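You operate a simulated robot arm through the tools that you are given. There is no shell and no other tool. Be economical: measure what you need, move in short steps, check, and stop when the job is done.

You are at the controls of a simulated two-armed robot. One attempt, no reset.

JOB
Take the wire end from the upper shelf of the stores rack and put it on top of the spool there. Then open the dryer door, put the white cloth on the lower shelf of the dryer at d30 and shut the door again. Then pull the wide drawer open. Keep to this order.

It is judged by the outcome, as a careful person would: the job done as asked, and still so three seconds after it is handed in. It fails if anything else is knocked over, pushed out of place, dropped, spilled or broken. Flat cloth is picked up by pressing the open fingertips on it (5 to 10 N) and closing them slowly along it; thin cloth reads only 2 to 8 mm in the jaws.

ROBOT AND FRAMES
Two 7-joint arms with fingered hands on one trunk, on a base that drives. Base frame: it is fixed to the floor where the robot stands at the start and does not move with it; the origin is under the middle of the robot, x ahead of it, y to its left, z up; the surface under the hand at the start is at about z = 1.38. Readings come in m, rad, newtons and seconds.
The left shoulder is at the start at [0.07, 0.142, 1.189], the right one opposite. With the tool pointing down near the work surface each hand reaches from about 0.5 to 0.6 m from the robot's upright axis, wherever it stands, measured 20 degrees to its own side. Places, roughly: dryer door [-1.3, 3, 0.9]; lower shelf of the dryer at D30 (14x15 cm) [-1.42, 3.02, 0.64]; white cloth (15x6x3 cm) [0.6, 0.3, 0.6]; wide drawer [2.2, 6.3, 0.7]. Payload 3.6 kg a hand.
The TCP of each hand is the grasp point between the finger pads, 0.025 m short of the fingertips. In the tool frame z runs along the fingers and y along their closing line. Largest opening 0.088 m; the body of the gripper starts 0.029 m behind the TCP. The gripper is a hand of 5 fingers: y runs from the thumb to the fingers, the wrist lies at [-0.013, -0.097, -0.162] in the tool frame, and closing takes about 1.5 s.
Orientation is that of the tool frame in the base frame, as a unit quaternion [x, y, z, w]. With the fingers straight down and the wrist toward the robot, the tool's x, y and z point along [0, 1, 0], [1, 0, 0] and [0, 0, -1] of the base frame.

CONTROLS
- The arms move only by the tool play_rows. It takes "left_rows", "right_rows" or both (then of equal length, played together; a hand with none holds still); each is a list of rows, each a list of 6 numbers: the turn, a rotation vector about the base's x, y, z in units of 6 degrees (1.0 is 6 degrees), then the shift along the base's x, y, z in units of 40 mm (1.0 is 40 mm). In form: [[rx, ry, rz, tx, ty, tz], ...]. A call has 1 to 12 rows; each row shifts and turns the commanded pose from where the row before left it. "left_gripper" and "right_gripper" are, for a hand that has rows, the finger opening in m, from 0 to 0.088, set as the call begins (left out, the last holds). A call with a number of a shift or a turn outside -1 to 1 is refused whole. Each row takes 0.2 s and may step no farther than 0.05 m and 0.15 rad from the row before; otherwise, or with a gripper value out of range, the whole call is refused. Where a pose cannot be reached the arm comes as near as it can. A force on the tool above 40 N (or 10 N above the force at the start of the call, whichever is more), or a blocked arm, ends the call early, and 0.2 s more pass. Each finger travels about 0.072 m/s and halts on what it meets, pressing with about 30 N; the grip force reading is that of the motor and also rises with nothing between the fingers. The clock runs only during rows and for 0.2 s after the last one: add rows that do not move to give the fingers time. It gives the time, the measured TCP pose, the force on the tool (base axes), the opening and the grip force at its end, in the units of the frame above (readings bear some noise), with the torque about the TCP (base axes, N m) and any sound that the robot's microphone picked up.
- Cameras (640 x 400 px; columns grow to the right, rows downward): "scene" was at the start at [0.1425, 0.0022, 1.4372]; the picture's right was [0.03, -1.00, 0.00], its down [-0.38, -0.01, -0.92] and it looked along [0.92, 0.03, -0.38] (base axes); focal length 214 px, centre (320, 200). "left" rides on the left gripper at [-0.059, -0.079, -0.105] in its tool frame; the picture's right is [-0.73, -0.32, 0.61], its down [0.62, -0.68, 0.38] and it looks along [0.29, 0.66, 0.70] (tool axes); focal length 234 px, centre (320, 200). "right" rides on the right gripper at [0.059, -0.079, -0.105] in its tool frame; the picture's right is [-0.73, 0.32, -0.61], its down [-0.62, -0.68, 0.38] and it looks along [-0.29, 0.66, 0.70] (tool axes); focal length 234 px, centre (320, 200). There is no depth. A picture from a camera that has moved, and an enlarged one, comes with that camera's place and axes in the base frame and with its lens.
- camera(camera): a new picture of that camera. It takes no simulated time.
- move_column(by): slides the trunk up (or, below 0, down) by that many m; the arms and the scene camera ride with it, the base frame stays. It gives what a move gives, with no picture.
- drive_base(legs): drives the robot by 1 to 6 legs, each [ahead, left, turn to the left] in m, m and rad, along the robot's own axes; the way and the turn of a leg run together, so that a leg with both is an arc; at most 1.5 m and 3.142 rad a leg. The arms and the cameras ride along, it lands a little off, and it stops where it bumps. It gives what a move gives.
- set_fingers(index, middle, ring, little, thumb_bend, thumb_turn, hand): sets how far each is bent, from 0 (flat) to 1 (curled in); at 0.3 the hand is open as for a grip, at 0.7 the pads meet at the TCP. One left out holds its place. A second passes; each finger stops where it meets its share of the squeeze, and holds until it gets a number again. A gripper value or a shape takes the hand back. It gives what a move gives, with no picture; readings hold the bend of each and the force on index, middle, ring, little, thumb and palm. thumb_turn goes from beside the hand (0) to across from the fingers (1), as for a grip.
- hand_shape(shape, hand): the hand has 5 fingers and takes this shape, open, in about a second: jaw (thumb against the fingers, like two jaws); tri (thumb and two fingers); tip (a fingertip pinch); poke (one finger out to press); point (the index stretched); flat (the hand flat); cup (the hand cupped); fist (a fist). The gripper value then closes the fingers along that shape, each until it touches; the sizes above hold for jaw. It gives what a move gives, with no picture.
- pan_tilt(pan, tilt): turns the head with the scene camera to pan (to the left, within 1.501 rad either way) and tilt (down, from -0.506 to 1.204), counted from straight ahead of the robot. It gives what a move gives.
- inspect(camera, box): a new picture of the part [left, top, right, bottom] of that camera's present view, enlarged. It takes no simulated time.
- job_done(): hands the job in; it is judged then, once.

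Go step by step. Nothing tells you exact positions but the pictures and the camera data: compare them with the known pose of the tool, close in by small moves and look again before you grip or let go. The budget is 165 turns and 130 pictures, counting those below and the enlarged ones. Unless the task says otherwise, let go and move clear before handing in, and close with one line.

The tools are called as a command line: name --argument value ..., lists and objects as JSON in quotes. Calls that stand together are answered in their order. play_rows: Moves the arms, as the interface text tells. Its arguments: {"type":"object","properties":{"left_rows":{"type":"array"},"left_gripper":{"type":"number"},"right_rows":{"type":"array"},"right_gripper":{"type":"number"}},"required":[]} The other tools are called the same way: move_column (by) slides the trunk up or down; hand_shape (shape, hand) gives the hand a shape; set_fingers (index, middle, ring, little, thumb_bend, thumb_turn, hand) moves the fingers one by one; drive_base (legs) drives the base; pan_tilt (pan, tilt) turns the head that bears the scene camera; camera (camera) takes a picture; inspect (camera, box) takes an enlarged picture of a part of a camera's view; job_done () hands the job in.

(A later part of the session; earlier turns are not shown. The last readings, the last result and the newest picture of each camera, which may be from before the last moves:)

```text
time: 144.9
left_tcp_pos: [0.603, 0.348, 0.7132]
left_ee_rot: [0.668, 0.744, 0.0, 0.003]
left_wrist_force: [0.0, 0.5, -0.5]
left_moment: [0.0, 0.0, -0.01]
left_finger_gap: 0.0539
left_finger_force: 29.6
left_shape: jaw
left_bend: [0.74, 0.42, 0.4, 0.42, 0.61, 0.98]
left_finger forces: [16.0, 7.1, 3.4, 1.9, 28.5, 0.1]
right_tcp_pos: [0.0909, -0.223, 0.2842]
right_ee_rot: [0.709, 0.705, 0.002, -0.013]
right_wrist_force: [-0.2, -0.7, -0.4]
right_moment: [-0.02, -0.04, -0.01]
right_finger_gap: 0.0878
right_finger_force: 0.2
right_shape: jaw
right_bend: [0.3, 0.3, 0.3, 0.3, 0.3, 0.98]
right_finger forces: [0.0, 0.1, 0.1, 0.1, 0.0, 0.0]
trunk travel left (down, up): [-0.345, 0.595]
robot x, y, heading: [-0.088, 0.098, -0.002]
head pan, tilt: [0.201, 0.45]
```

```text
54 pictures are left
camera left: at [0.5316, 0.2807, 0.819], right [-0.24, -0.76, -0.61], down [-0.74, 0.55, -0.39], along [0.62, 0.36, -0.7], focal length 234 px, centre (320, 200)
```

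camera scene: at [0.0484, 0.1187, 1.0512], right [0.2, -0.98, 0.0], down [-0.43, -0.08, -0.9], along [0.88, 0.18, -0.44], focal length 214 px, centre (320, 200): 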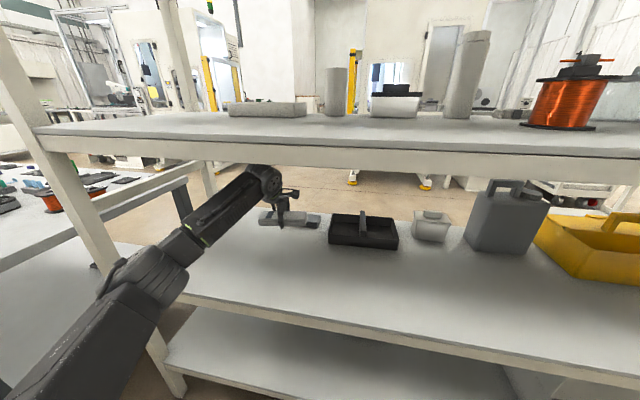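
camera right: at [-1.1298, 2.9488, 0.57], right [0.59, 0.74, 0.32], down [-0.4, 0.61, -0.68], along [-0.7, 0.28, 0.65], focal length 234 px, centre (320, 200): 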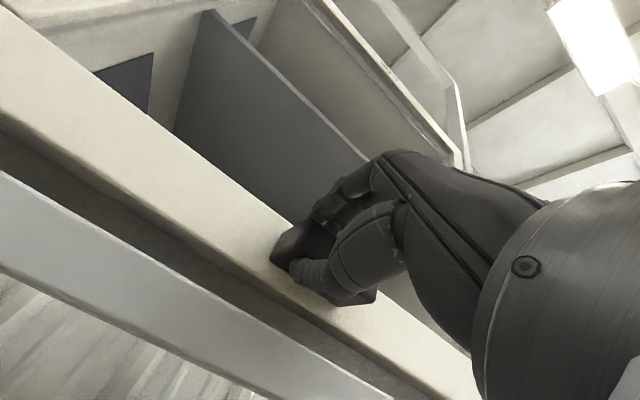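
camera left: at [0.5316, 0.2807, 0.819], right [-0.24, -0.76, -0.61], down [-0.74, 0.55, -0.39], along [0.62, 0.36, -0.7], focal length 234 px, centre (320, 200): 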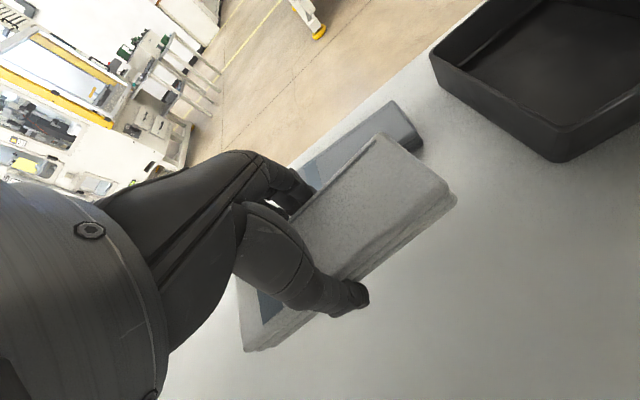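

The cloth is held firmly. I back straight out of the rack, then turn left and drive back up the aisle to the dryer.

drive_base --legs '[[-0.52, 0, 0]]'

camera --camera "scene"

```text
time: 148.0
left_tcp_pos: [0.0792, 0.3517, 0.7138]
left_ee_rot: [0.668, 0.744, 0.0, 0.002]
left_wrist_force: [-0.4, 0.6, -0.2]
left_moment: [-0.01, 0.01, 0.0]
left_finger_gap: 0.0541
left_finger_force: 30.2
left_shape: jaw
left_bend: [0.74, 0.42, 0.4, 0.42, 0.61, 0.98]
left_finger forces: [16.0, 7.2, 3.5, 1.6, 28.3, 0.0]
right_tcp_pos: [-0.4294, -0.2214, 0.2836]
right_ee_rot: [0.708, 0.706, 0.002, -0.013]
right_wrist_force: [0.6, -0.5, -0.2]
right_moment: [-0.02, 0.01, -0.02]
right_finger_gap: 0.0878
right_finger_force: 0.0
right_shape: jaw
right_bend: [0.3, 0.3, 0.3, 0.3, 0.3, 0.98]
right_finger forces: [0.0, 0.0, 0.1, 0.1, 0.0, 0.1]
trunk travel left (down, up): [-0.345, 0.595]
robot x, y, heading: [-0.6155, 0.1027, 0.004]
head pan, tilt: [0.201, 0.45]
```

```text
53 pictures are left
camera scene: at [-0.4741, 0.1203, 1.0513], right [0.2, -0.98, 0.0], down [-0.43, -0.09, -0.9], along [0.88, 0.18, -0.44], focal length 214 px, centre (320, 200)
```

scene: 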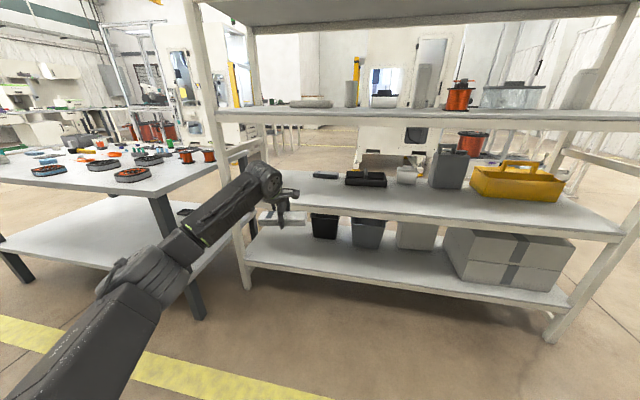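

All is clear. I turn left and drive up the aisle, then sidestep and turn to face the dryer, keeping enough distance.

drive_base --legs '[[0, 0, 1.567], [1.5, 0, 0], [1.5, 0, 0], [0.17, -0.4, 0], [0, 0, 1.57]]'

pan_tilt --pan 0.15 --tilt 0.4

camera --camera "scene"

```text
time: 172.3
left_tcp_pos: [-0.9173, 3.0063, 0.7136]
left_ee_rot: [0.748, -0.663, -0.002, -0.001]
left_wrist_force: [-0.6, -0.3, -0.5]
left_moment: [-0.02, -0.01, 0.01]
left_finger_gap: 0.0529
left_finger_force: 30.0
left_shape: jaw
left_bend: [0.74, 0.42, 0.4, 0.42, 0.62, 0.98]
left_finger forces: [15.4, 6.5, 3.4, 1.7, 27.2, 0.1]
right_tcp_pos: [-0.4142, 3.5842, 0.2832]
right_ee_rot: [0.71, -0.704, 0.013, 0.002]
right_wrist_force: [0.4, 0.1, -0.3]
right_moment: [0.04, 0.04, 0.0]
right_finger_gap: 0.0877
right_finger_force: 0.0
right_shape: jaw
right_bend: [0.3, 0.3, 0.3, 0.3, 0.3, 0.98]
right_finger forces: [0.0, 0.0, 0.0, 0.0, 0.0, 0.0]
trunk travel left (down, up): [-0.345, 0.595]
robot x, y, heading: [-0.226, 3.2652, -3.127]
head pan, tilt: [0.201, 0.45]
```

```text
time: 172.9
left_tcp_pos: [-0.917, 3.0064, 0.7129]
left_ee_rot: [0.748, -0.663, -0.002, 0.0]
left_wrist_force: [-0.3, -0.3, -0.5]
left_moment: [-0.03, 0.01, -0.01]
left_finger_gap: 0.0533
left_finger_force: 29.7
left_shape: jaw
left_bend: [0.74, 0.42, 0.4, 0.42, 0.62, 0.98]
left_finger forces: [15.5, 6.4, 3.5, 1.7, 27.3, 0.1]
right_tcp_pos: [-0.414, 3.584, 0.283]
right_ee_rot: [0.71, -0.704, 0.013, 0.002]
right_wrist_force: [0.0, 0.2, -0.4]
right_moment: [0.0, 0.0, 0.02]
right_finger_gap: 0.0878
right_finger_force: 0.0
right_shape: jaw
right_bend: [0.3, 0.3, 0.3, 0.3, 0.3, 0.98]
right_finger forces: [0.0, 0.1, 0.0, 0.1, 0.1, 0.0]
trunk travel left (down, up): [-0.345, 0.595]
robot x, y, heading: [-0.2283, 3.2606, -3.132]
head pan, tilt: [0.15, 0.4]
```

```text
52 pictures are left
camera scene: at [-0.3679, 3.2465, 1.0559], right [-0.16, 0.99, 0.0], down [0.38, 0.06, -0.92], along [-0.91, -0.15, -0.39], focal length 214 px, centre (320, 200)
```

scene: 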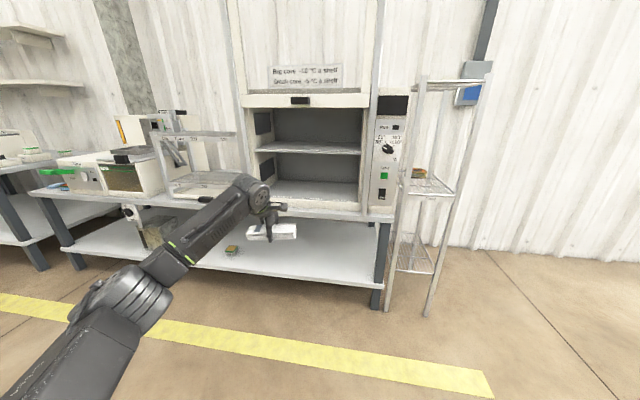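

The dryer is still open. I zoom in on the lower shelf and its D30 label to fix the target place.

inspect --camera "scene" --box '[240, 80, 400, 230]'

inspect --camera "scene" --box '[256, 170, 368, 240]'

```text
2.67 times, centred on (320, 155) of scene
camera zoom: at [-0.3679, 3.2465, 1.0559], right [-0.16, 0.99, 0.0], down [0.38, 0.06, -0.92], along [-0.91, -0.15, -0.39], focal length 572 px, centre (320, 320)
```

zoom: 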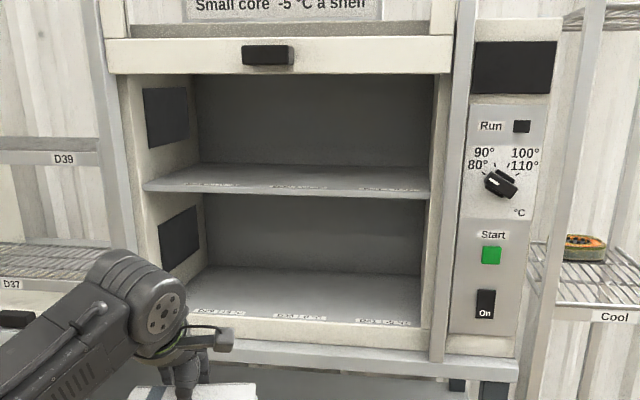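

```text
5.71 times, centred on (312, 205) of scene
camera zoom: at [-0.3679, 3.2465, 1.0559], right [-0.16, 0.99, 0.0], down [0.38, 0.06, -0.92], along [-0.91, -0.15, -0.39], focal length 1226 px, centre (366, 171)
```

zoom: 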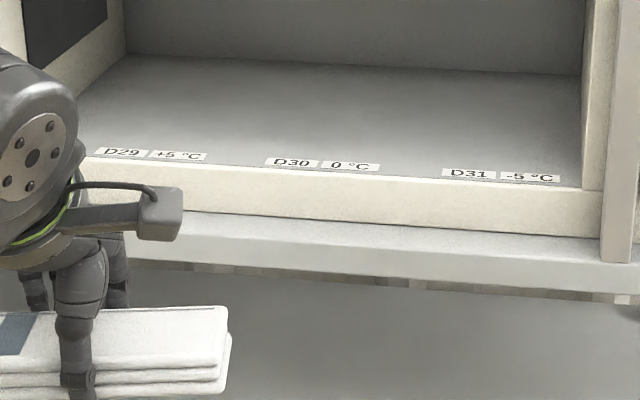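

D30 is the middle place: labels at x≈-1.345, centre y≈3.03, with the upper shelf's lip at z≈0.875. I square the cloth to the shelf, pitch the hand 15° and raise it a little so it can go in under the lip.

play_rows --left_rows '[[0, 0.5, -0.23, 0, 0.1, 0.15], [0, 0.5, -0.23, 0, 0.1, 0.15], [0, 0.5, -0.23, 0, 0.1, 0.1], [0, 0.5, -0.23, 0, 0.1, 0.1], [0, 0.5, -0.23, 0, 0.1, 0], [0, 0, 0, 0, 0, 0]]'

drive_base --legs '[[0.33, 0, -0.008]]'

camera --camera "scene"

camera --camera "left"

```text
time: 174.3
left_tcp_pos: [-0.916, 3.0264, 0.7346]
left_ee_rot: [0.701, -0.701, -0.099, 0.087]
left_wrist_force: [0.8, -0.2, -1.3]
left_moment: [0.01, -0.01, 0.02]
left_finger_gap: 0.0528
left_finger_force: 30.1
left_shape: jaw
left_bend: [0.74, 0.42, 0.4, 0.42, 0.62, 0.98]
left_finger forces: [15.5, 6.5, 3.5, 1.8, 27.4, 0.0]
right_tcp_pos: [-0.4141, 3.5843, 0.2834]
right_ee_rot: [0.71, -0.704, 0.014, 0.001]
right_wrist_force: [-0.1, -0.1, -0.8]
right_moment: [0.02, -0.01, 0.03]
right_finger_gap: 0.088
right_finger_force: 0.1
right_shape: jaw
right_bend: [0.3, 0.3, 0.3, 0.3, 0.3, 0.98]
right_finger forces: [0.0, 0.0, 0.0, 0.0, 0.0, 0.0]
trunk travel left (down, up): [-0.345, 0.595]
robot x, y, heading: [-0.2239, 3.2635, -3.131]
head pan, tilt: [0.15, 0.4]
```

```text
time: 176.6
left_tcp_pos: [-1.2532, 3.0272, 0.7336]
left_ee_rot: [-0.699, 0.703, 0.1, -0.086]
left_wrist_force: [0.4, 0.1, -0.3]
left_moment: [0.0, 0.0, -0.01]
left_finger_gap: 0.053
left_finger_force: 30.0
left_shape: jaw
left_bend: [0.74, 0.42, 0.4, 0.42, 0.62, 0.98]
left_finger forces: [15.5, 6.5, 3.6, 1.6, 27.3, 0.0]
right_tcp_pos: [-0.7489, 3.5832, 0.2837]
right_ee_rot: [-0.707, 0.707, -0.013, -0.002]
right_wrist_force: [-0.3, -0.1, -0.1]
right_moment: [-0.01, -0.02, 0.02]
right_finger_gap: 0.0876
right_finger_force: 0.0
right_shape: jaw
right_bend: [0.3, 0.3, 0.3, 0.3, 0.3, 0.98]
right_finger forces: [0.0, 0.0, 0.0, 0.1, 0.0, 0.1]
trunk travel left (down, up): [-0.345, 0.595]
robot x, y, heading: [-0.5632, 3.2585, -3.139]
head pan, tilt: [0.15, 0.4]
```

```text
49 pictures are left
camera scene: at [-0.7048, 3.2446, 1.0558], right [-0.15, 0.99, 0.0], down [0.39, 0.06, -0.92], along [-0.91, -0.14, -0.39], focal length 214 px, centre (320, 200)
```

scene: 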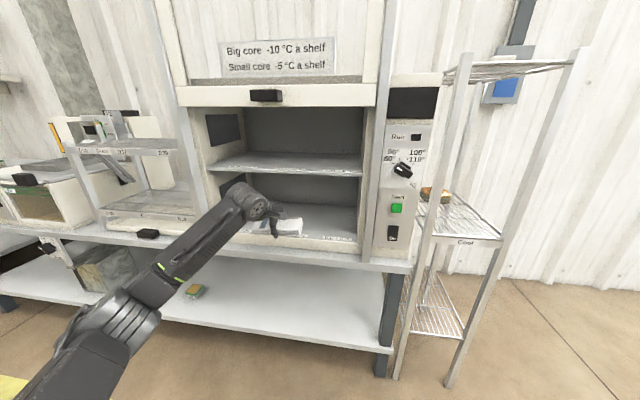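

```text
48 pictures are left
camera left: at [-1.1498, 3.0829, 0.816], right [0.16, 0.74, -0.66], down [0.55, -0.62, -0.56], along [-0.82, -0.27, -0.51], focal length 234 px, centre (320, 200)
```

left: 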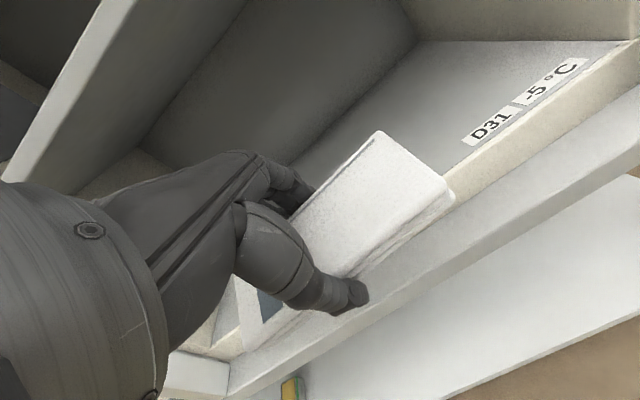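

The cloth lines up with D30 (y≈3.025). I lower it to 2 cm above the sill and drive in most of the way.

play_rows --left_rows '[[0, 0, 0, 0, 0, -0.4], [0, 0, 0, 0, 0, -0.4], [0, 0, 0, 0, 0, 0]]'

drive_base --legs '[[0.15, 0, 0]]'

camera --camera "left"

inspect --camera "scene" --box '[190, 130, 380, 270]'

```text
time: 177.3
left_tcp_pos: [-1.2554, 3.0276, 0.7006]
left_ee_rot: [-0.699, 0.703, 0.1, -0.086]
left_wrist_force: [0.4, 0.3, -1.7]
left_moment: [0.02, 0.0, -0.01]
left_finger_gap: 0.0529
left_finger_force: 30.1
left_shape: jaw
left_bend: [0.74, 0.42, 0.4, 0.42, 0.62, 0.98]
left_finger forces: [15.5, 6.6, 3.4, 1.7, 27.4, 0.0]
right_tcp_pos: [-0.7481, 3.5824, 0.2835]
right_ee_rot: [0.707, -0.707, 0.013, 0.002]
right_wrist_force: [-0.6, 0.3, 0.1]
right_moment: [-0.03, 0.01, -0.02]
right_finger_gap: 0.0879
right_finger_force: 0.0
right_shape: jaw
right_bend: [0.3, 0.3, 0.3, 0.3, 0.3, 0.98]
right_finger forces: [0.0, 0.0, 0.1, 0.0, 0.0, 0.0]
trunk travel left (down, up): [-0.345, 0.595]
robot x, y, heading: [-0.562, 3.2614, -3.14]
head pan, tilt: [0.15, 0.4]
```

```text
time: 178.7
left_tcp_pos: [-1.4079, 3.027, 0.7001]
left_ee_rot: [-0.699, 0.703, 0.1, -0.086]
left_wrist_force: [-0.8, -0.2, -0.4]
left_moment: [-0.01, -0.01, 0.01]
left_finger_gap: 0.053
left_finger_force: 29.7
left_shape: jaw
left_bend: [0.74, 0.42, 0.4, 0.42, 0.62, 0.98]
left_finger forces: [15.6, 6.6, 3.4, 1.8, 27.3, 0.0]
right_tcp_pos: [-0.9021, 3.5816, 0.283]
right_ee_rot: [0.708, -0.706, 0.013, 0.002]
right_wrist_force: [0.0, -0.2, 0.4]
right_moment: [-0.01, 0.01, 0.0]
right_finger_gap: 0.0881
right_finger_force: 0.1
right_shape: jaw
right_bend: [0.3, 0.3, 0.3, 0.3, 0.3, 0.98]
right_finger forces: [0.0, 0.1, 0.0, 0.1, 0.0, 0.0]
trunk travel left (down, up): [-0.345, 0.595]
robot x, y, heading: [-0.7137, 3.2553, -3.137]
head pan, tilt: [0.15, 0.4]
```

```text
47 pictures are left
camera left: at [-1.3026, 3.0822, 0.7832], right [0.16, 0.74, -0.66], down [0.55, -0.62, -0.56], along [-0.82, -0.27, -0.51], focal length 234 px, centre (320, 200)
```

left: 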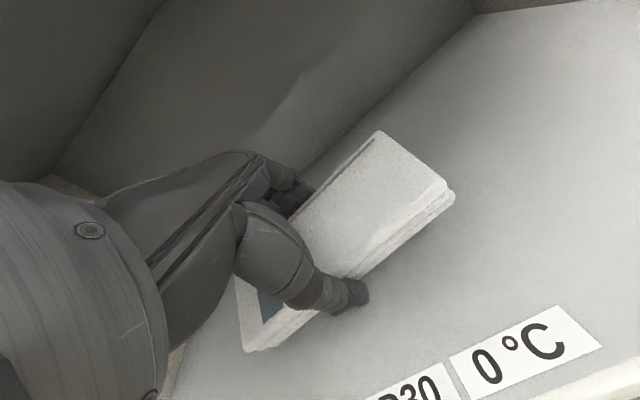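

```text
2.86 times, centred on (285, 200) of scene
camera zoom: at [-0.8577, 3.2436, 1.0558], right [-0.16, 0.99, 0.0], down [0.39, 0.06, -0.92], along [-0.91, -0.14, -0.39], focal length 613 px, centre (420, 200)
```

zoom: 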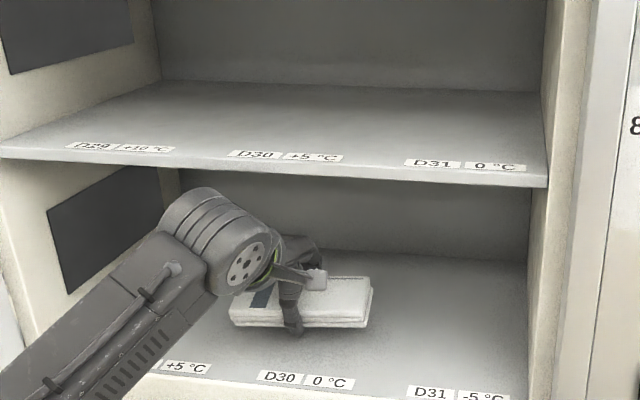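

The cloth sits over D30, slightly left of the label pair. I shift it 8 mm right and 12 mm further in, then lower it until it touches.

play_rows --left_rows '[[0, 0, 0, -0.3, 0.2, -0.1], [0, 0, 0, 0, 0, -0.15], [0, 0, 0, 0, 0, -0.1], [0, 0, 0, 0, 0, 0]]'

inspect --camera "scene" --box '[190, 130, 380, 270]'

```text
time: 179.7
left_tcp_pos: [-1.4194, 3.0347, 0.6875]
left_ee_rot: [-0.699, 0.703, 0.1, -0.086]
left_wrist_force: [-1.0, -0.4, -0.2]
left_moment: [-0.01, 0.02, -0.01]
left_finger_gap: 0.0529
left_finger_force: 30.8
left_shape: jaw
left_bend: [0.74, 0.42, 0.4, 0.42, 0.62, 0.98]
left_finger forces: [15.5, 6.5, 3.5, 1.7, 27.4, 0.0]
right_tcp_pos: [-0.9002, 3.5824, 0.2838]
right_ee_rot: [0.708, -0.706, 0.012, 0.002]
right_wrist_force: [-0.4, 1.3, -0.3]
right_moment: [-0.01, 0.0, 0.01]
right_finger_gap: 0.088
right_finger_force: 0.0
right_shape: jaw
right_bend: [0.3, 0.3, 0.3, 0.3, 0.3, 0.98]
right_finger forces: [0.0, 0.0, 0.0, 0.0, 0.1, 0.1]
trunk travel left (down, up): [-0.345, 0.595]
robot x, y, heading: [-0.717, 3.2589, -3.134]
head pan, tilt: [0.15, 0.4]
```

```text
2.86 times, centred on (285, 200) of scene
camera zoom: at [-0.8571, 3.2437, 1.0559], right [-0.16, 0.99, 0.0], down [0.38, 0.06, -0.92], along [-0.91, -0.14, -0.39], focal length 613 px, centre (420, 200)
```

zoom: 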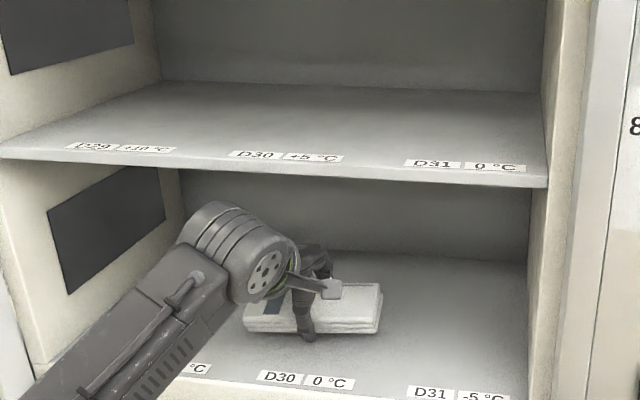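

Still in free air. I lower in 4 mm steps until contact.

play_rows --left_rows '[[0, 0, 0, 0, 0, -0.1], [0, 0, 0, 0, 0, -0.1], [0, 0, 0, 0, 0, 0]]'

play_rows --left_rows '[[0, 0, 0, 0, 0, -0.08], [0, 0, 0, 0, 0, 0]]'

```text
time: 180.5
left_tcp_pos: [-1.4194, 3.0354, 0.68]
left_ee_rot: [-0.699, 0.703, 0.099, -0.086]
left_wrist_force: [0.8, -0.1, 1.6]
left_moment: [0.04, -0.06, -0.04]
left_finger_gap: 0.0527
left_finger_force: 29.7
left_shape: jaw
left_bend: [0.74, 0.42, 0.4, 0.42, 0.62, 0.98]
left_finger forces: [15.7, 6.5, 3.6, 1.8, 30.3, 0.0]
right_tcp_pos: [-0.9021, 3.5824, 0.2832]
right_ee_rot: [0.708, -0.706, 0.012, 0.002]
right_wrist_force: [0.4, 0.2, -0.4]
right_moment: [0.02, 0.02, 0.02]
right_finger_gap: 0.0877
right_finger_force: 0.1
right_shape: jaw
right_bend: [0.3, 0.3, 0.3, 0.3, 0.3, 0.98]
right_finger forces: [0.0, 0.1, 0.1, 0.0, 0.1, 0.0]
trunk travel left (down, up): [-0.345, 0.595]
robot x, y, heading: [-0.7141, 3.2606, -3.138]
head pan, tilt: [0.15, 0.4]
```

```text
time: 181.1
left_tcp_pos: [-1.4185, 3.0347, 0.68]
left_ee_rot: [-0.699, 0.702, 0.101, -0.088]
left_wrist_force: [-0.5, -2.1, 12.7]
left_moment: [-0.04, -0.37, -0.08]
left_finger_gap: 0.0527
left_finger_force: 30.2
left_shape: jaw
left_bend: [0.74, 0.42, 0.4, 0.42, 0.63, 0.98]
left_finger forces: [16.5, 8.0, 4.4, 2.2, 44.8, 0.0]
right_tcp_pos: [-0.9018, 3.5828, 0.2846]
right_ee_rot: [0.709, -0.705, 0.013, 0.003]
right_wrist_force: [-0.2, 1.3, -0.4]
right_moment: [0.01, -0.02, 0.02]
right_finger_gap: 0.0878
right_finger_force: 0.0
right_shape: jaw
right_bend: [0.3, 0.3, 0.3, 0.3, 0.3, 0.98]
right_finger forces: [0.0, 0.0, 0.0, 0.1, 0.0, 0.0]
trunk travel left (down, up): [-0.345, 0.595]
robot x, y, heading: [-0.7156, 3.2632, -3.131]
head pan, tilt: [0.15, 0.4]
```

Contact is made. I ease up 2 mm and open the fingers in steps.

play_rows --left_rows '[[0, 0, 0, 0, 0, 0.06], [0, 0, 0, 0, 0, 0]]'

play_rows --left_rows '[[0, 0, 0, 0, 0, 0], [0, 0, 0, 0, 0, 0], [0, 0, 0, 0, 0, 0], [0, 0, 0, 0, 0, 0]]' --left_gripper 0.068

play_rows --left_rows '[[0, 0, 0, 0, 0, 0], [0, 0, 0, 0, 0, 0], [0, 0, 0, 0, 0, 0], [0, 0, 0, 0, 0, 0], [0, 0, 0, 0, 0, 0]]' --left_gripper 0.088

camera --camera "left"

inspect --camera "scene" --box '[190, 130, 380, 270]'

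```text
time: 181.7
left_tcp_pos: [-1.4185, 3.0349, 0.681]
left_ee_rot: [-0.698, 0.704, 0.101, -0.086]
left_wrist_force: [0.6, -1.3, 7.4]
left_moment: [0.02, -0.28, -0.07]
left_finger_gap: 0.0524
left_finger_force: 29.8
left_shape: jaw
left_bend: [0.74, 0.42, 0.4, 0.42, 0.63, 0.98]
left_finger forces: [15.7, 7.5, 4.1, 2.0, 37.6, 0.0]
right_tcp_pos: [-0.901, 3.5823, 0.2844]
right_ee_rot: [0.709, -0.705, 0.012, 0.003]
right_wrist_force: [0.0, 0.3, 0.0]
right_moment: [0.0, 0.0, -0.01]
right_finger_gap: 0.0876
right_finger_force: 0.0
right_shape: jaw
right_bend: [0.3, 0.3, 0.3, 0.3, 0.3, 0.98]
right_finger forces: [0.1, 0.0, 0.1, 0.0, 0.1, 0.0]
trunk travel left (down, up): [-0.345, 0.595]
robot x, y, heading: [-0.7158, 3.259, -3.138]
head pan, tilt: [0.15, 0.4]
```

```text
time: 182.7
left_tcp_pos: [-1.4182, 3.0343, 0.679]
left_ee_rot: [-0.698, 0.704, 0.1, -0.086]
left_wrist_force: [-3.2, 1.7, 8.9]
left_moment: [0.14, -0.19, 0.02]
left_finger_gap: 0.0644
left_finger_force: 0.0
left_shape: jaw
left_bend: [0.27, 0.35, 0.32, 0.33, 0.58, 0.98]
left_finger forces: [0.3, 0.0, 0.1, 0.0, 8.9, 0.1]
right_tcp_pos: [-0.9024, 3.5821, 0.2836]
right_ee_rot: [0.708, -0.706, 0.013, 0.003]
right_wrist_force: [1.4, 0.2, -0.8]
right_moment: [0.0, 0.01, 0.0]
right_finger_gap: 0.0877
right_finger_force: 0.0
right_shape: jaw
right_bend: [0.3, 0.3, 0.3, 0.3, 0.3, 0.98]
right_finger forces: [0.1, 0.1, 0.1, 0.1, 0.1, 0.0]
trunk travel left (down, up): [-0.345, 0.595]
robot x, y, heading: [-0.7091, 3.2632, -3.135]
head pan, tilt: [0.15, 0.4]
```

```text
time: 183.9
left_tcp_pos: [-1.4182, 3.0353, 0.6812]
left_ee_rot: [-0.699, 0.703, 0.101, -0.086]
left_wrist_force: [-6.7, 0.1, 19.4]
left_moment: [0.15, -0.54, 0.01]
left_finger_gap: 0.0832
left_finger_force: 0.0
left_shape: jaw
left_bend: [0.3, 0.3, 0.3, 0.3, 0.39, 0.98]
left_finger forces: [0.0, 0.0, 0.0, 0.0, 19.9, 0.0]
right_tcp_pos: [-0.9008, 3.5819, 0.2835]
right_ee_rot: [0.708, -0.706, 0.012, 0.004]
right_wrist_force: [0.3, -0.7, -0.1]
right_moment: [0.03, 0.0, -0.02]
right_finger_gap: 0.0878
right_finger_force: 0.1
right_shape: jaw
right_bend: [0.3, 0.3, 0.3, 0.3, 0.3, 0.98]
right_finger forces: [0.1, 0.0, 0.0, 0.0, 0.1, 0.0]
trunk travel left (down, up): [-0.345, 0.595]
robot x, y, heading: [-0.7112, 3.2528, -3.135]
head pan, tilt: [0.15, 0.4]
```

```text
44 pictures are left
camera left: at [-1.3128, 3.0909, 0.7632], right [0.16, 0.74, -0.66], down [0.55, -0.62, -0.56], along [-0.82, -0.27, -0.5], focal length 234 px, centre (320, 200)
```

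left: 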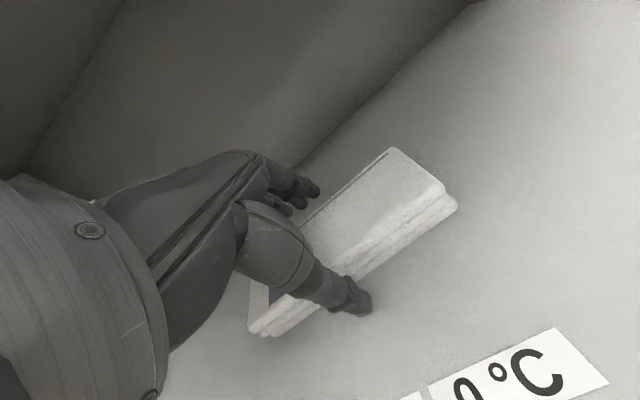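

```text
2.86 times, centred on (285, 200) of scene
camera zoom: at [-0.8548, 3.2447, 1.0564], right [-0.16, 0.99, 0.0], down [0.38, 0.06, -0.92], along [-0.91, -0.14, -0.39], focal length 613 px, centre (420, 200)
```

zoom: 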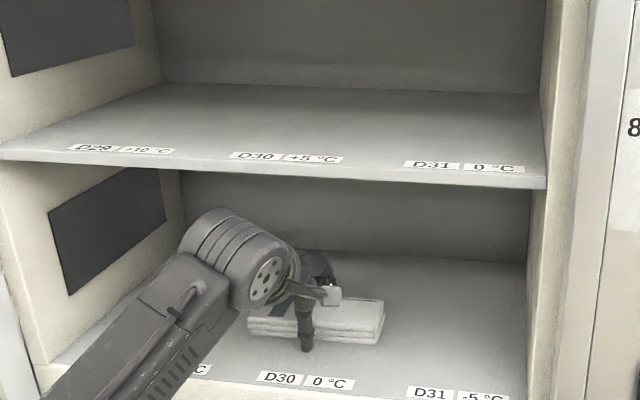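

The cloth lies flat on D30. I lift the hand straight up 2.2 cm so the fingers clear it, check, then back out.

play_rows --left_rows '[[0, 0, 0, 0, 0, 0.25], [0, 0, 0, 0, 0, 0.3], [0, 0, 0, 0, 0, 0]]'

camera --camera "left"

```text
time: 184.7
left_tcp_pos: [-1.4177, 3.0349, 0.7005]
left_ee_rot: [-0.699, 0.702, 0.1, -0.086]
left_wrist_force: [0.3, -0.9, -0.3]
left_moment: [0.0, -0.02, 0.01]
left_finger_gap: 0.0877
left_finger_force: 0.1
left_shape: jaw
left_bend: [0.3, 0.3, 0.3, 0.3, 0.3, 0.97]
left_finger forces: [0.0, 0.0, 0.0, 0.0, 0.0, 0.1]
right_tcp_pos: [-0.9007, 3.5814, 0.2834]
right_ee_rot: [0.708, -0.706, 0.012, 0.002]
right_wrist_force: [0.2, -0.2, -0.4]
right_moment: [0.06, 0.03, -0.03]
right_finger_gap: 0.0874
right_finger_force: 0.1
right_shape: jaw
right_bend: [0.3, 0.3, 0.3, 0.3, 0.3, 0.98]
right_finger forces: [0.1, 0.1, 0.0, 0.0, 0.0, 0.0]
trunk travel left (down, up): [-0.345, 0.595]
robot x, y, heading: [-0.7151, 3.262, -3.133]
head pan, tilt: [0.15, 0.4]
```

```text
42 pictures are left
camera left: at [-1.3134, 3.0903, 0.7831], right [0.16, 0.74, -0.66], down [0.55, -0.62, -0.56], along [-0.82, -0.27, -0.51], focal length 234 px, centre (320, 200)
```

left: 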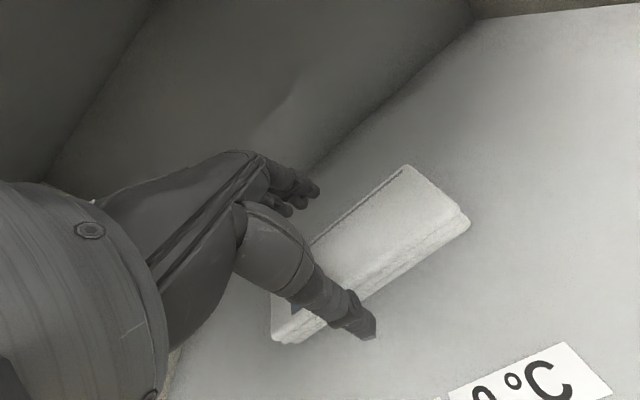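

The fingers are just above the cloth. I pitch 6° more and rise 4 mm for margin, then drive straight back.

play_rows --left_rows '[[0, 0.5, 0, 0, 0, 0.05], [0, 0.5, 0, 0, 0, 0.1], [0, 0, 0, 0, 0, 0]]'

drive_base --legs '[[-0.35, 0, 0]]'

inspect --camera "scene" --box '[210, 70, 390, 230]'

```text
time: 185.5
left_tcp_pos: [-1.4192, 3.0343, 0.7057]
left_ee_rot: [-0.693, 0.697, 0.136, -0.122]
left_wrist_force: [0.5, 0.2, 0.8]
left_moment: [0.0, -0.03, -0.01]
left_finger_gap: 0.0877
left_finger_force: 0.0
left_shape: jaw
left_bend: [0.3, 0.3, 0.3, 0.3, 0.3, 0.97]
left_finger forces: [0.0, 0.1, 0.0, 0.1, 0.1, 0.0]
right_tcp_pos: [-0.9014, 3.5824, 0.283]
right_ee_rot: [0.708, -0.706, 0.012, 0.001]
right_wrist_force: [0.1, 0.2, -0.5]
right_moment: [-0.02, 0.03, -0.02]
right_finger_gap: 0.0876
right_finger_force: 0.1
right_shape: jaw
right_bend: [0.3, 0.3, 0.3, 0.3, 0.3, 0.98]
right_finger forces: [0.0, 0.1, 0.1, 0.0, 0.0, 0.1]
trunk travel left (down, up): [-0.345, 0.595]
robot x, y, heading: [-0.7138, 3.2566, -3.139]
head pan, tilt: [0.15, 0.4]
```

```text
time: 187.8
left_tcp_pos: [-1.0625, 3.0373, 0.7075]
left_ee_rot: [-0.693, 0.698, 0.136, -0.123]
left_wrist_force: [0.5, 0.4, -0.4]
left_moment: [0.03, 0.02, 0.01]
left_finger_gap: 0.0879
left_finger_force: 0.1
left_shape: jaw
left_bend: [0.3, 0.3, 0.3, 0.3, 0.3, 0.97]
left_finger forces: [0.1, 0.0, 0.0, 0.0, 0.0, 0.1]
right_tcp_pos: [-0.545, 3.586, 0.2847]
right_ee_rot: [0.708, -0.706, 0.012, 0.002]
right_wrist_force: [-0.5, -0.4, -0.2]
right_moment: [-0.01, -0.01, 0.0]
right_finger_gap: 0.0877
right_finger_force: 0.1
right_shape: jaw
right_bend: [0.3, 0.3, 0.3, 0.3, 0.3, 0.98]
right_finger forces: [0.0, 0.0, 0.0, 0.1, 0.0, 0.0]
trunk travel left (down, up): [-0.345, 0.595]
robot x, y, heading: [-0.3594, 3.2596, -3.132]
head pan, tilt: [0.15, 0.4]
```

```text
2.50 times, centred on (300, 150) of scene
camera zoom: at [-0.5007, 3.2459, 1.056], right [-0.15, 0.99, 0.0], down [0.38, 0.06, -0.92], along [-0.91, -0.14, -0.39], focal length 536 px, centre (370, 325)
```

zoom: 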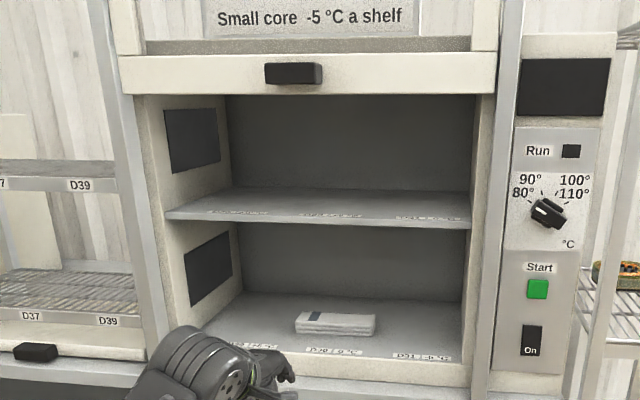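

The cloth is properly on D30. To shut the door I'll use the left hand the way the right one opened it: pitch the fingers forward, raise the trunk, take the pull and lower it.

play_rows --left_rows '[[0, 0.96, 0, 0.31, -0.2, 0], [0, 0.96, 0, 0.31, -0.2, 0], [0, 0.96, 0, 0.31, -0.2, 0], [0, 0.96, 0, 0.31, -0.2, 0], [0, 0.96, 0, 0.31, -0.2, 0], [0, 0.96, 0, 0.31, -0.2, 0], [0, 0.96, 0, 0.31, -0.2, 0], [0, 0.96, 0, 0.31, -0.2, 0], [0, 0.96, 0, 0.31, -0.2, 0], [0, 0.96, 0, 0.31, -0.2, 0], [0, 0.96, 0, 0.31, -0.2, 0], [0, 0.96, 0, 0.31, -0.2, 0]]'

move_column --by 0.36

camera --camera "scene"

```text
time: 190.4
left_tcp_pos: [-0.9137, 2.9398, 0.7075]
left_ee_rot: [-0.491, 0.505, 0.506, -0.497]
left_wrist_force: [-0.6, 0.6, -0.3]
left_moment: [0.0, 0.01, 0.01]
left_finger_gap: 0.0879
left_finger_force: 0.0
left_shape: jaw
left_bend: [0.3, 0.3, 0.3, 0.3, 0.3, 0.97]
left_finger forces: [0.0, 0.1, 0.0, 0.0, 0.0, 0.0]
right_tcp_pos: [-0.5458, 3.5841, 0.2846]
right_ee_rot: [0.708, -0.706, 0.013, 0.001]
right_wrist_force: [0.2, -0.3, 0.6]
right_moment: [0.02, -0.02, 0.04]
right_finger_gap: 0.0877
right_finger_force: 0.0
right_shape: jaw
right_bend: [0.3, 0.3, 0.3, 0.3, 0.3, 0.98]
right_finger forces: [0.1, 0.0, 0.0, 0.0, 0.1, 0.0]
trunk travel left (down, up): [-0.345, 0.595]
robot x, y, heading: [-0.3611, 3.2588, -3.134]
head pan, tilt: [0.15, 0.4]
```

```text
time: 193.9
left_tcp_pos: [-0.9135, 2.9406, 1.0672]
left_ee_rot: [-0.494, 0.505, 0.505, -0.497]
left_wrist_force: [-0.3, 0.5, 0.2]
left_moment: [0.02, -0.02, 0.0]
left_finger_gap: 0.0879
left_finger_force: 0.1
left_shape: jaw
left_bend: [0.3, 0.3, 0.3, 0.3, 0.3, 0.97]
left_finger forces: [0.1, 0.0, 0.0, 0.1, 0.0, 0.0]
right_tcp_pos: [-0.5446, 3.5845, 0.6435]
right_ee_rot: [0.707, -0.707, 0.013, 0.002]
right_wrist_force: [0.5, 0.4, -0.6]
right_moment: [0.02, 0.01, 0.01]
right_finger_gap: 0.0875
right_finger_force: 0.0
right_shape: jaw
right_bend: [0.3, 0.3, 0.3, 0.3, 0.3, 0.98]
right_finger forces: [0.0, 0.0, 0.0, 0.1, 0.0, 0.1]
trunk travel left (down, up): [-0.705, 0.235]
robot x, y, heading: [-0.3563, 3.2626, -3.134]
head pan, tilt: [0.15, 0.4]
```

```text
40 pictures are left
camera scene: at [-0.5011, 3.2458, 1.4159], right [-0.15, 0.99, 0.0], down [0.38, 0.06, -0.92], along [-0.91, -0.14, -0.39], focal length 214 px, centre (320, 200)
```

scene: 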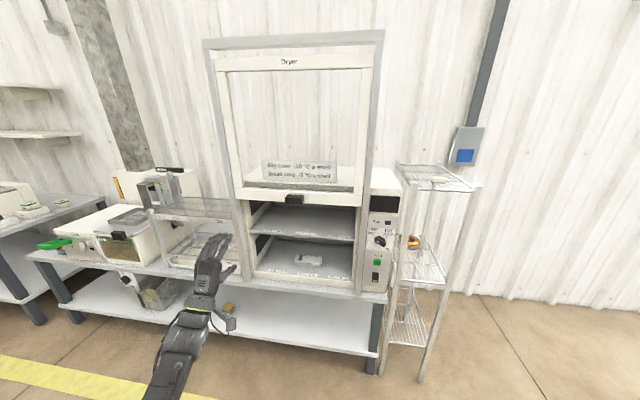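

The pull is at about [-1.263, 3.026, 1.088]. I shift 0.10 m right, go up 2 cm and drive most of the way in.

move_column --by 0.02

drive_base --legs '[[0.22, -0.105, -0.008]]'

camera --camera "left"

camera --camera "scene"

```text
time: 194.6
left_tcp_pos: [-0.9125, 2.941, 1.0881]
left_ee_rot: [-0.493, 0.505, 0.505, -0.496]
left_wrist_force: [0.1, -0.1, -0.1]
left_moment: [-0.01, -0.01, 0.0]
left_finger_gap: 0.0877
left_finger_force: 0.1
left_shape: jaw
left_bend: [0.3, 0.3, 0.3, 0.3, 0.3, 0.97]
left_finger forces: [0.0, 0.1, 0.0, 0.0, 0.0, 0.1]
right_tcp_pos: [-0.5462, 3.5843, 0.6646]
right_ee_rot: [0.707, -0.707, 0.013, 0.002]
right_wrist_force: [0.6, 0.0, -0.3]
right_moment: [-0.02, 0.0, -0.03]
right_finger_gap: 0.0878
right_finger_force: 0.1
right_shape: jaw
right_bend: [0.3, 0.3, 0.3, 0.3, 0.3, 0.98]
right_finger forces: [0.0, 0.1, 0.0, 0.0, 0.1, 0.0]
trunk travel left (down, up): [-0.725, 0.215]
robot x, y, heading: [-0.3558, 3.261, -3.132]
head pan, tilt: [0.15, 0.4]
```

```text
time: 196.4
left_tcp_pos: [-1.1425, 3.055, 1.088]
left_ee_rot: [-0.489, 0.509, 0.509, -0.492]
left_wrist_force: [-0.3, -0.3, -0.3]
left_moment: [-0.01, -0.01, -0.02]
left_finger_gap: 0.0876
left_finger_force: 0.0
left_shape: jaw
left_bend: [0.3, 0.3, 0.3, 0.3, 0.3, 0.97]
left_finger forces: [0.1, 0.0, 0.0, 0.0, 0.1, 0.0]
right_tcp_pos: [-0.7653, 3.6942, 0.664]
right_ee_rot: [-0.702, 0.712, -0.013, -0.001]
right_wrist_force: [0.5, -0.1, 0.3]
right_moment: [0.03, 0.02, 0.04]
right_finger_gap: 0.0875
right_finger_force: 0.0
right_shape: jaw
right_bend: [0.3, 0.3, 0.3, 0.3, 0.3, 0.98]
right_finger forces: [0.0, 0.1, 0.0, 0.1, 0.1, 0.2]
trunk travel left (down, up): [-0.725, 0.215]
robot x, y, heading: [-0.5851, 3.364, 3.136]
head pan, tilt: [0.15, 0.4]
```

```text
39 pictures are left
camera left: at [-1.0345, 3.1091, 1.0082], right [-0.58, 0.75, -0.32], down [-0.41, -0.61, -0.68], along [-0.7, -0.26, 0.66], focal length 234 px, centre (320, 200)
```

left: 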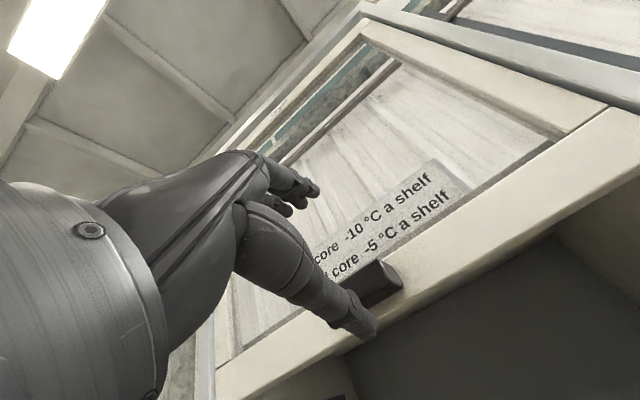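

```text
38 pictures are left
camera scene: at [-0.7252, 3.3546, 1.4359], right [-0.14, 0.99, 0.0], down [0.39, 0.05, -0.92], along [-0.91, -0.13, -0.39], focal length 214 px, centre (320, 200)
```

scene: 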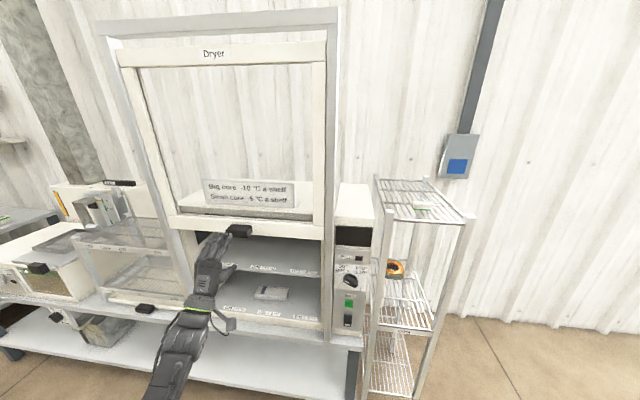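

Pull and hand are level. I go in the last 9.5 cm, 1 cm to the left, and check.

drive_base --legs '[[0.092, 0.012, 0]]'

inspect --camera "scene" --box '[140, 200, 300, 320]'

camera --camera "left"

```text
time: 197.5
left_tcp_pos: [-1.2362, 3.0451, 1.0867]
left_ee_rot: [-0.489, 0.51, 0.51, -0.492]
left_wrist_force: [-1.9, -0.1, -0.6]
left_moment: [-0.02, 0.0, 0.02]
left_finger_gap: 0.0879
left_finger_force: 0.0
left_shape: jaw
left_bend: [0.3, 0.3, 0.3, 0.3, 0.3, 0.97]
left_finger forces: [0.1, 0.0, 0.1, 0.1, 0.0, 0.0]
right_tcp_pos: [-0.8584, 3.6822, 0.6629]
right_ee_rot: [-0.702, 0.712, -0.013, -0.002]
right_wrist_force: [0.4, -0.6, 1.0]
right_moment: [0.01, -0.01, 0.0]
right_finger_gap: 0.0876
right_finger_force: 0.0
right_shape: jaw
right_bend: [0.3, 0.3, 0.3, 0.3, 0.3, 0.98]
right_finger forces: [0.1, 0.1, 0.0, 0.0, 0.1, 0.1]
trunk travel left (down, up): [-0.725, 0.215]
robot x, y, heading: [-0.6769, 3.3546, 3.129]
head pan, tilt: [0.15, 0.4]
```

```text
3.33 times, centred on (220, 260) of scene
camera zoom: at [-0.8191, 3.3438, 1.4359], right [-0.14, 0.99, 0.0], down [0.39, 0.05, -0.92], along [-0.91, -0.13, -0.39], focal length 715 px, centre (653, 0)
```

zoom: 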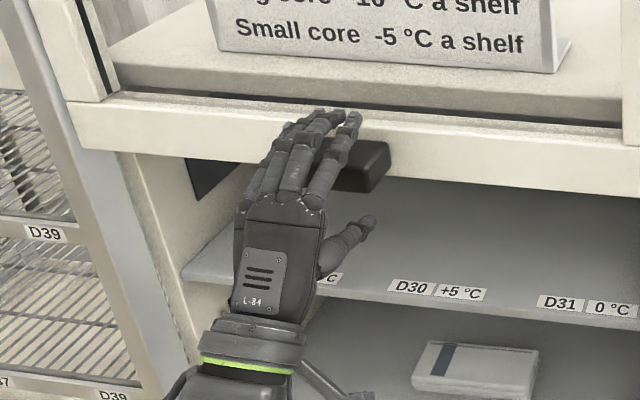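

```text
36 pictures are left
camera left: at [-1.1286, 3.0988, 1.008], right [-0.58, 0.75, -0.32], down [-0.41, -0.61, -0.68], along [-0.7, -0.26, 0.66], focal length 234 px, centre (320, 200)
```

left: 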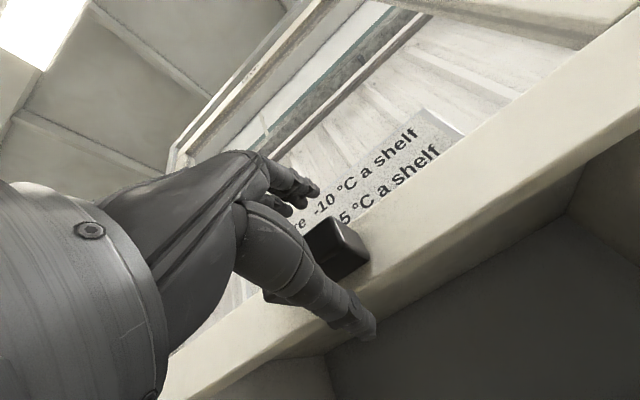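

The fingers are over the pull, slightly to its left. I shift 1 cm right and close.

drive_base --legs '[[0, -0.012, 0]]'

play_rows --left_rows '[[0, 0, 0, 0, 0, 0], [0, 0, 0, 0, 0, 0], [0, 0, 0, 0, 0, 0], [0, 0, 0, 0, 0, 0], [0, 0, 0, 0, 0, 0], [0, 0, 0, 0, 0, 0], [0, 0, 0, 0, 0, 0], [0, 0, 0, 0, 0, 0]]' --left_gripper 0.015

inspect --camera "scene" --box '[140, 200, 300, 320]'

```text
time: 198.3
left_tcp_pos: [-1.2356, 3.0551, 1.0875]
left_ee_rot: [-0.49, 0.508, 0.509, -0.492]
left_wrist_force: [0.8, 0.1, -0.5]
left_moment: [0.01, 0.02, -0.01]
left_finger_gap: 0.0879
left_finger_force: 0.1
left_shape: jaw
left_bend: [0.3, 0.3, 0.3, 0.3, 0.3, 0.97]
left_finger forces: [0.0, 0.0, 0.0, 0.1, 0.1, 0.1]
right_tcp_pos: [-0.8579, 3.6948, 0.6646]
right_ee_rot: [-0.702, 0.712, -0.012, -0.001]
right_wrist_force: [0.4, 0.2, 0.6]
right_moment: [0.02, 0.04, 0.01]
right_finger_gap: 0.0878
right_finger_force: 0.1
right_shape: jaw
right_bend: [0.3, 0.3, 0.3, 0.3, 0.3, 0.98]
right_finger forces: [0.1, 0.1, 0.0, 0.0, 0.1, 0.0]
trunk travel left (down, up): [-0.725, 0.215]
robot x, y, heading: [-0.6761, 3.3687, 3.133]
head pan, tilt: [0.15, 0.4]
```

```text
time: 200.1
left_tcp_pos: [-1.2357, 3.0575, 1.0871]
left_ee_rot: [-0.489, 0.51, 0.509, -0.492]
left_wrist_force: [2.9, 5.6, -9.4]
left_moment: [-0.21, -0.2, -0.06]
left_finger_gap: 0.0185
left_finger_force: 30.3
left_shape: jaw
left_bend: [0.74, 0.56, 0.54, 0.53, 0.74, 1.0]
left_finger forces: [10.8, 8.6, 3.6, 1.8, 29.8, 0.1]
right_tcp_pos: [-0.8571, 3.695, 0.6633]
right_ee_rot: [-0.702, 0.712, -0.014, -0.002]
right_wrist_force: [1.2, -0.1, 0.2]
right_moment: [0.01, 0.0, 0.02]
right_finger_gap: 0.0878
right_finger_force: 0.0
right_shape: jaw
right_bend: [0.3, 0.3, 0.3, 0.3, 0.3, 0.98]
right_finger forces: [0.0, 0.0, 0.0, 0.0, 0.0, 0.0]
trunk travel left (down, up): [-0.725, 0.215]
robot x, y, heading: [-0.6782, 3.3685, 3.135]
head pan, tilt: [0.15, 0.4]
```

```text
3.33 times, centred on (220, 260) of scene
camera zoom: at [-0.8192, 3.3566, 1.4358], right [-0.14, 0.99, 0.0], down [0.39, 0.05, -0.92], along [-0.91, -0.13, -0.39], focal length 715 px, centre (653, 0)
```

zoom: 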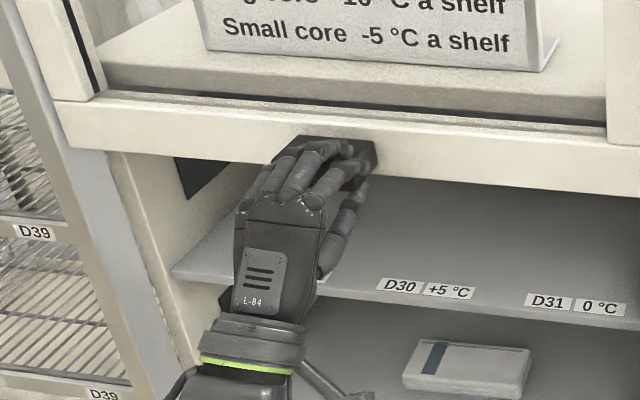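

The pull is gripped. I lower the trunk with it.

move_column --by -0.4

camera --camera "scene"

```text
time: 203.9
left_tcp_pos: [-1.2354, 3.0579, 0.6869]
left_ee_rot: [-0.489, 0.509, 0.509, -0.493]
left_wrist_force: [-2.3, 7.5, 1.4]
left_moment: [-0.34, 0.11, -0.05]
left_finger_gap: 0.0179
left_finger_force: 30.2
left_shape: jaw
left_bend: [0.75, 0.53, 0.48, 0.48, 0.75, 1.0]
left_finger forces: [12.2, 13.0, 4.1, 2.0, 23.6, 0.0]
right_tcp_pos: [-0.8576, 3.6941, 0.2644]
right_ee_rot: [-0.702, 0.712, -0.013, -0.002]
right_wrist_force: [-1.2, -0.1, 0.2]
right_moment: [0.0, 0.02, 0.03]
right_finger_gap: 0.0874
right_finger_force: 0.1
right_shape: jaw
right_bend: [0.3, 0.3, 0.3, 0.3, 0.3, 0.98]
right_finger forces: [0.1, 0.0, 0.0, 0.0, 0.1, 0.0]
trunk travel left (down, up): [-0.325, 0.615]
robot x, y, heading: [-0.6759, 3.3657, 3.132]
head pan, tilt: [0.15, 0.4]
```

```text
34 pictures are left
camera scene: at [-0.8184, 3.3569, 1.0359], right [-0.14, 0.99, 0.0], down [0.39, 0.05, -0.92], along [-0.91, -0.13, -0.39], focal length 214 px, centre (320, 200)
```

scene: 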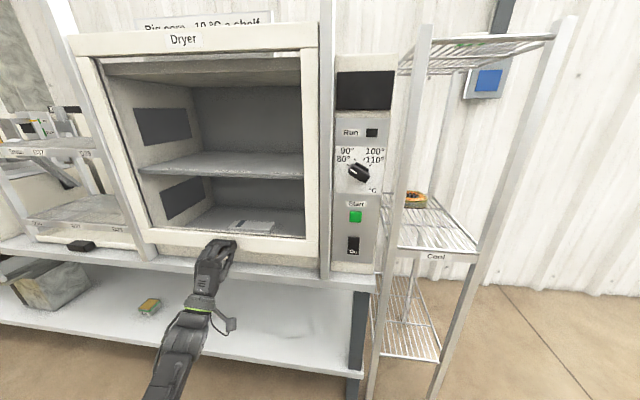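

The door is nearly down. I lower the rest in small steps until it seats.

move_column --by -0.035

move_column --by -0.012

inspect --camera "scene" --box '[60, 160, 380, 340]'

```text
time: 204.7
left_tcp_pos: [-1.2367, 3.0574, 0.6515]
left_ee_rot: [-0.489, 0.51, 0.508, -0.492]
left_wrist_force: [-0.6, 8.9, -2.1]
left_moment: [-0.31, 0.05, -0.03]
left_finger_gap: 0.0179
left_finger_force: 30.4
left_shape: jaw
left_bend: [0.75, 0.53, 0.48, 0.47, 0.75, 1.0]
left_finger forces: [13.6, 12.2, 3.6, 1.8, 25.9, 0.0]
right_tcp_pos: [-0.8575, 3.6964, 0.2296]
right_ee_rot: [-0.702, 0.712, -0.014, -0.002]
right_wrist_force: [-0.4, 0.5, 0.5]
right_moment: [0.0, 0.03, 0.01]
right_finger_gap: 0.0877
right_finger_force: 0.1
right_shape: jaw
right_bend: [0.3, 0.3, 0.3, 0.3, 0.3, 0.98]
right_finger forces: [0.0, 0.1, 0.0, 0.1, 0.0, 0.0]
trunk travel left (down, up): [-0.29, 0.65]
robot x, y, heading: [-0.6741, 3.3687, 3.134]
head pan, tilt: [0.15, 0.4]
```

```text
time: 205.3
left_tcp_pos: [-1.2364, 3.057, 0.6417]
left_ee_rot: [-0.488, 0.509, 0.509, -0.493]
left_wrist_force: [-3.1, 8.1, 4.9]
left_moment: [-0.27, 0.11, -0.06]
left_finger_gap: 0.0177
left_finger_force: 30.2
left_shape: jaw
left_bend: [0.75, 0.52, 0.47, 0.47, 0.76, 1.0]
left_finger forces: [12.1, 13.6, 4.0, 2.2, 22.5, 0.1]
right_tcp_pos: [-0.8575, 3.694, 0.2157]
right_ee_rot: [-0.702, 0.712, -0.014, -0.002]
right_wrist_force: [0.5, 0.5, -0.2]
right_moment: [-0.03, 0.03, -0.02]
right_finger_gap: 0.0876
right_finger_force: 0.0
right_shape: jaw
right_bend: [0.3, 0.3, 0.3, 0.3, 0.3, 0.98]
right_finger forces: [0.0, 0.0, 0.1, 0.0, 0.1, 0.1]
trunk travel left (down, up): [-0.278, 0.662]
robot x, y, heading: [-0.6797, 3.3691, 3.132]
head pan, tilt: [0.15, 0.4]
```

```text
2.00 times, centred on (220, 250) of scene
camera zoom: at [-0.8182, 3.3569, 0.989], right [-0.14, 0.99, 0.0], down [0.39, 0.05, -0.92], along [-0.91, -0.13, -0.39], focal length 429 px, centre (520, 100)
```

zoom: 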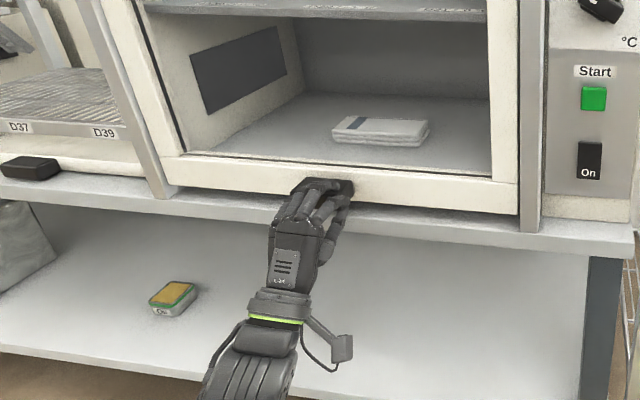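

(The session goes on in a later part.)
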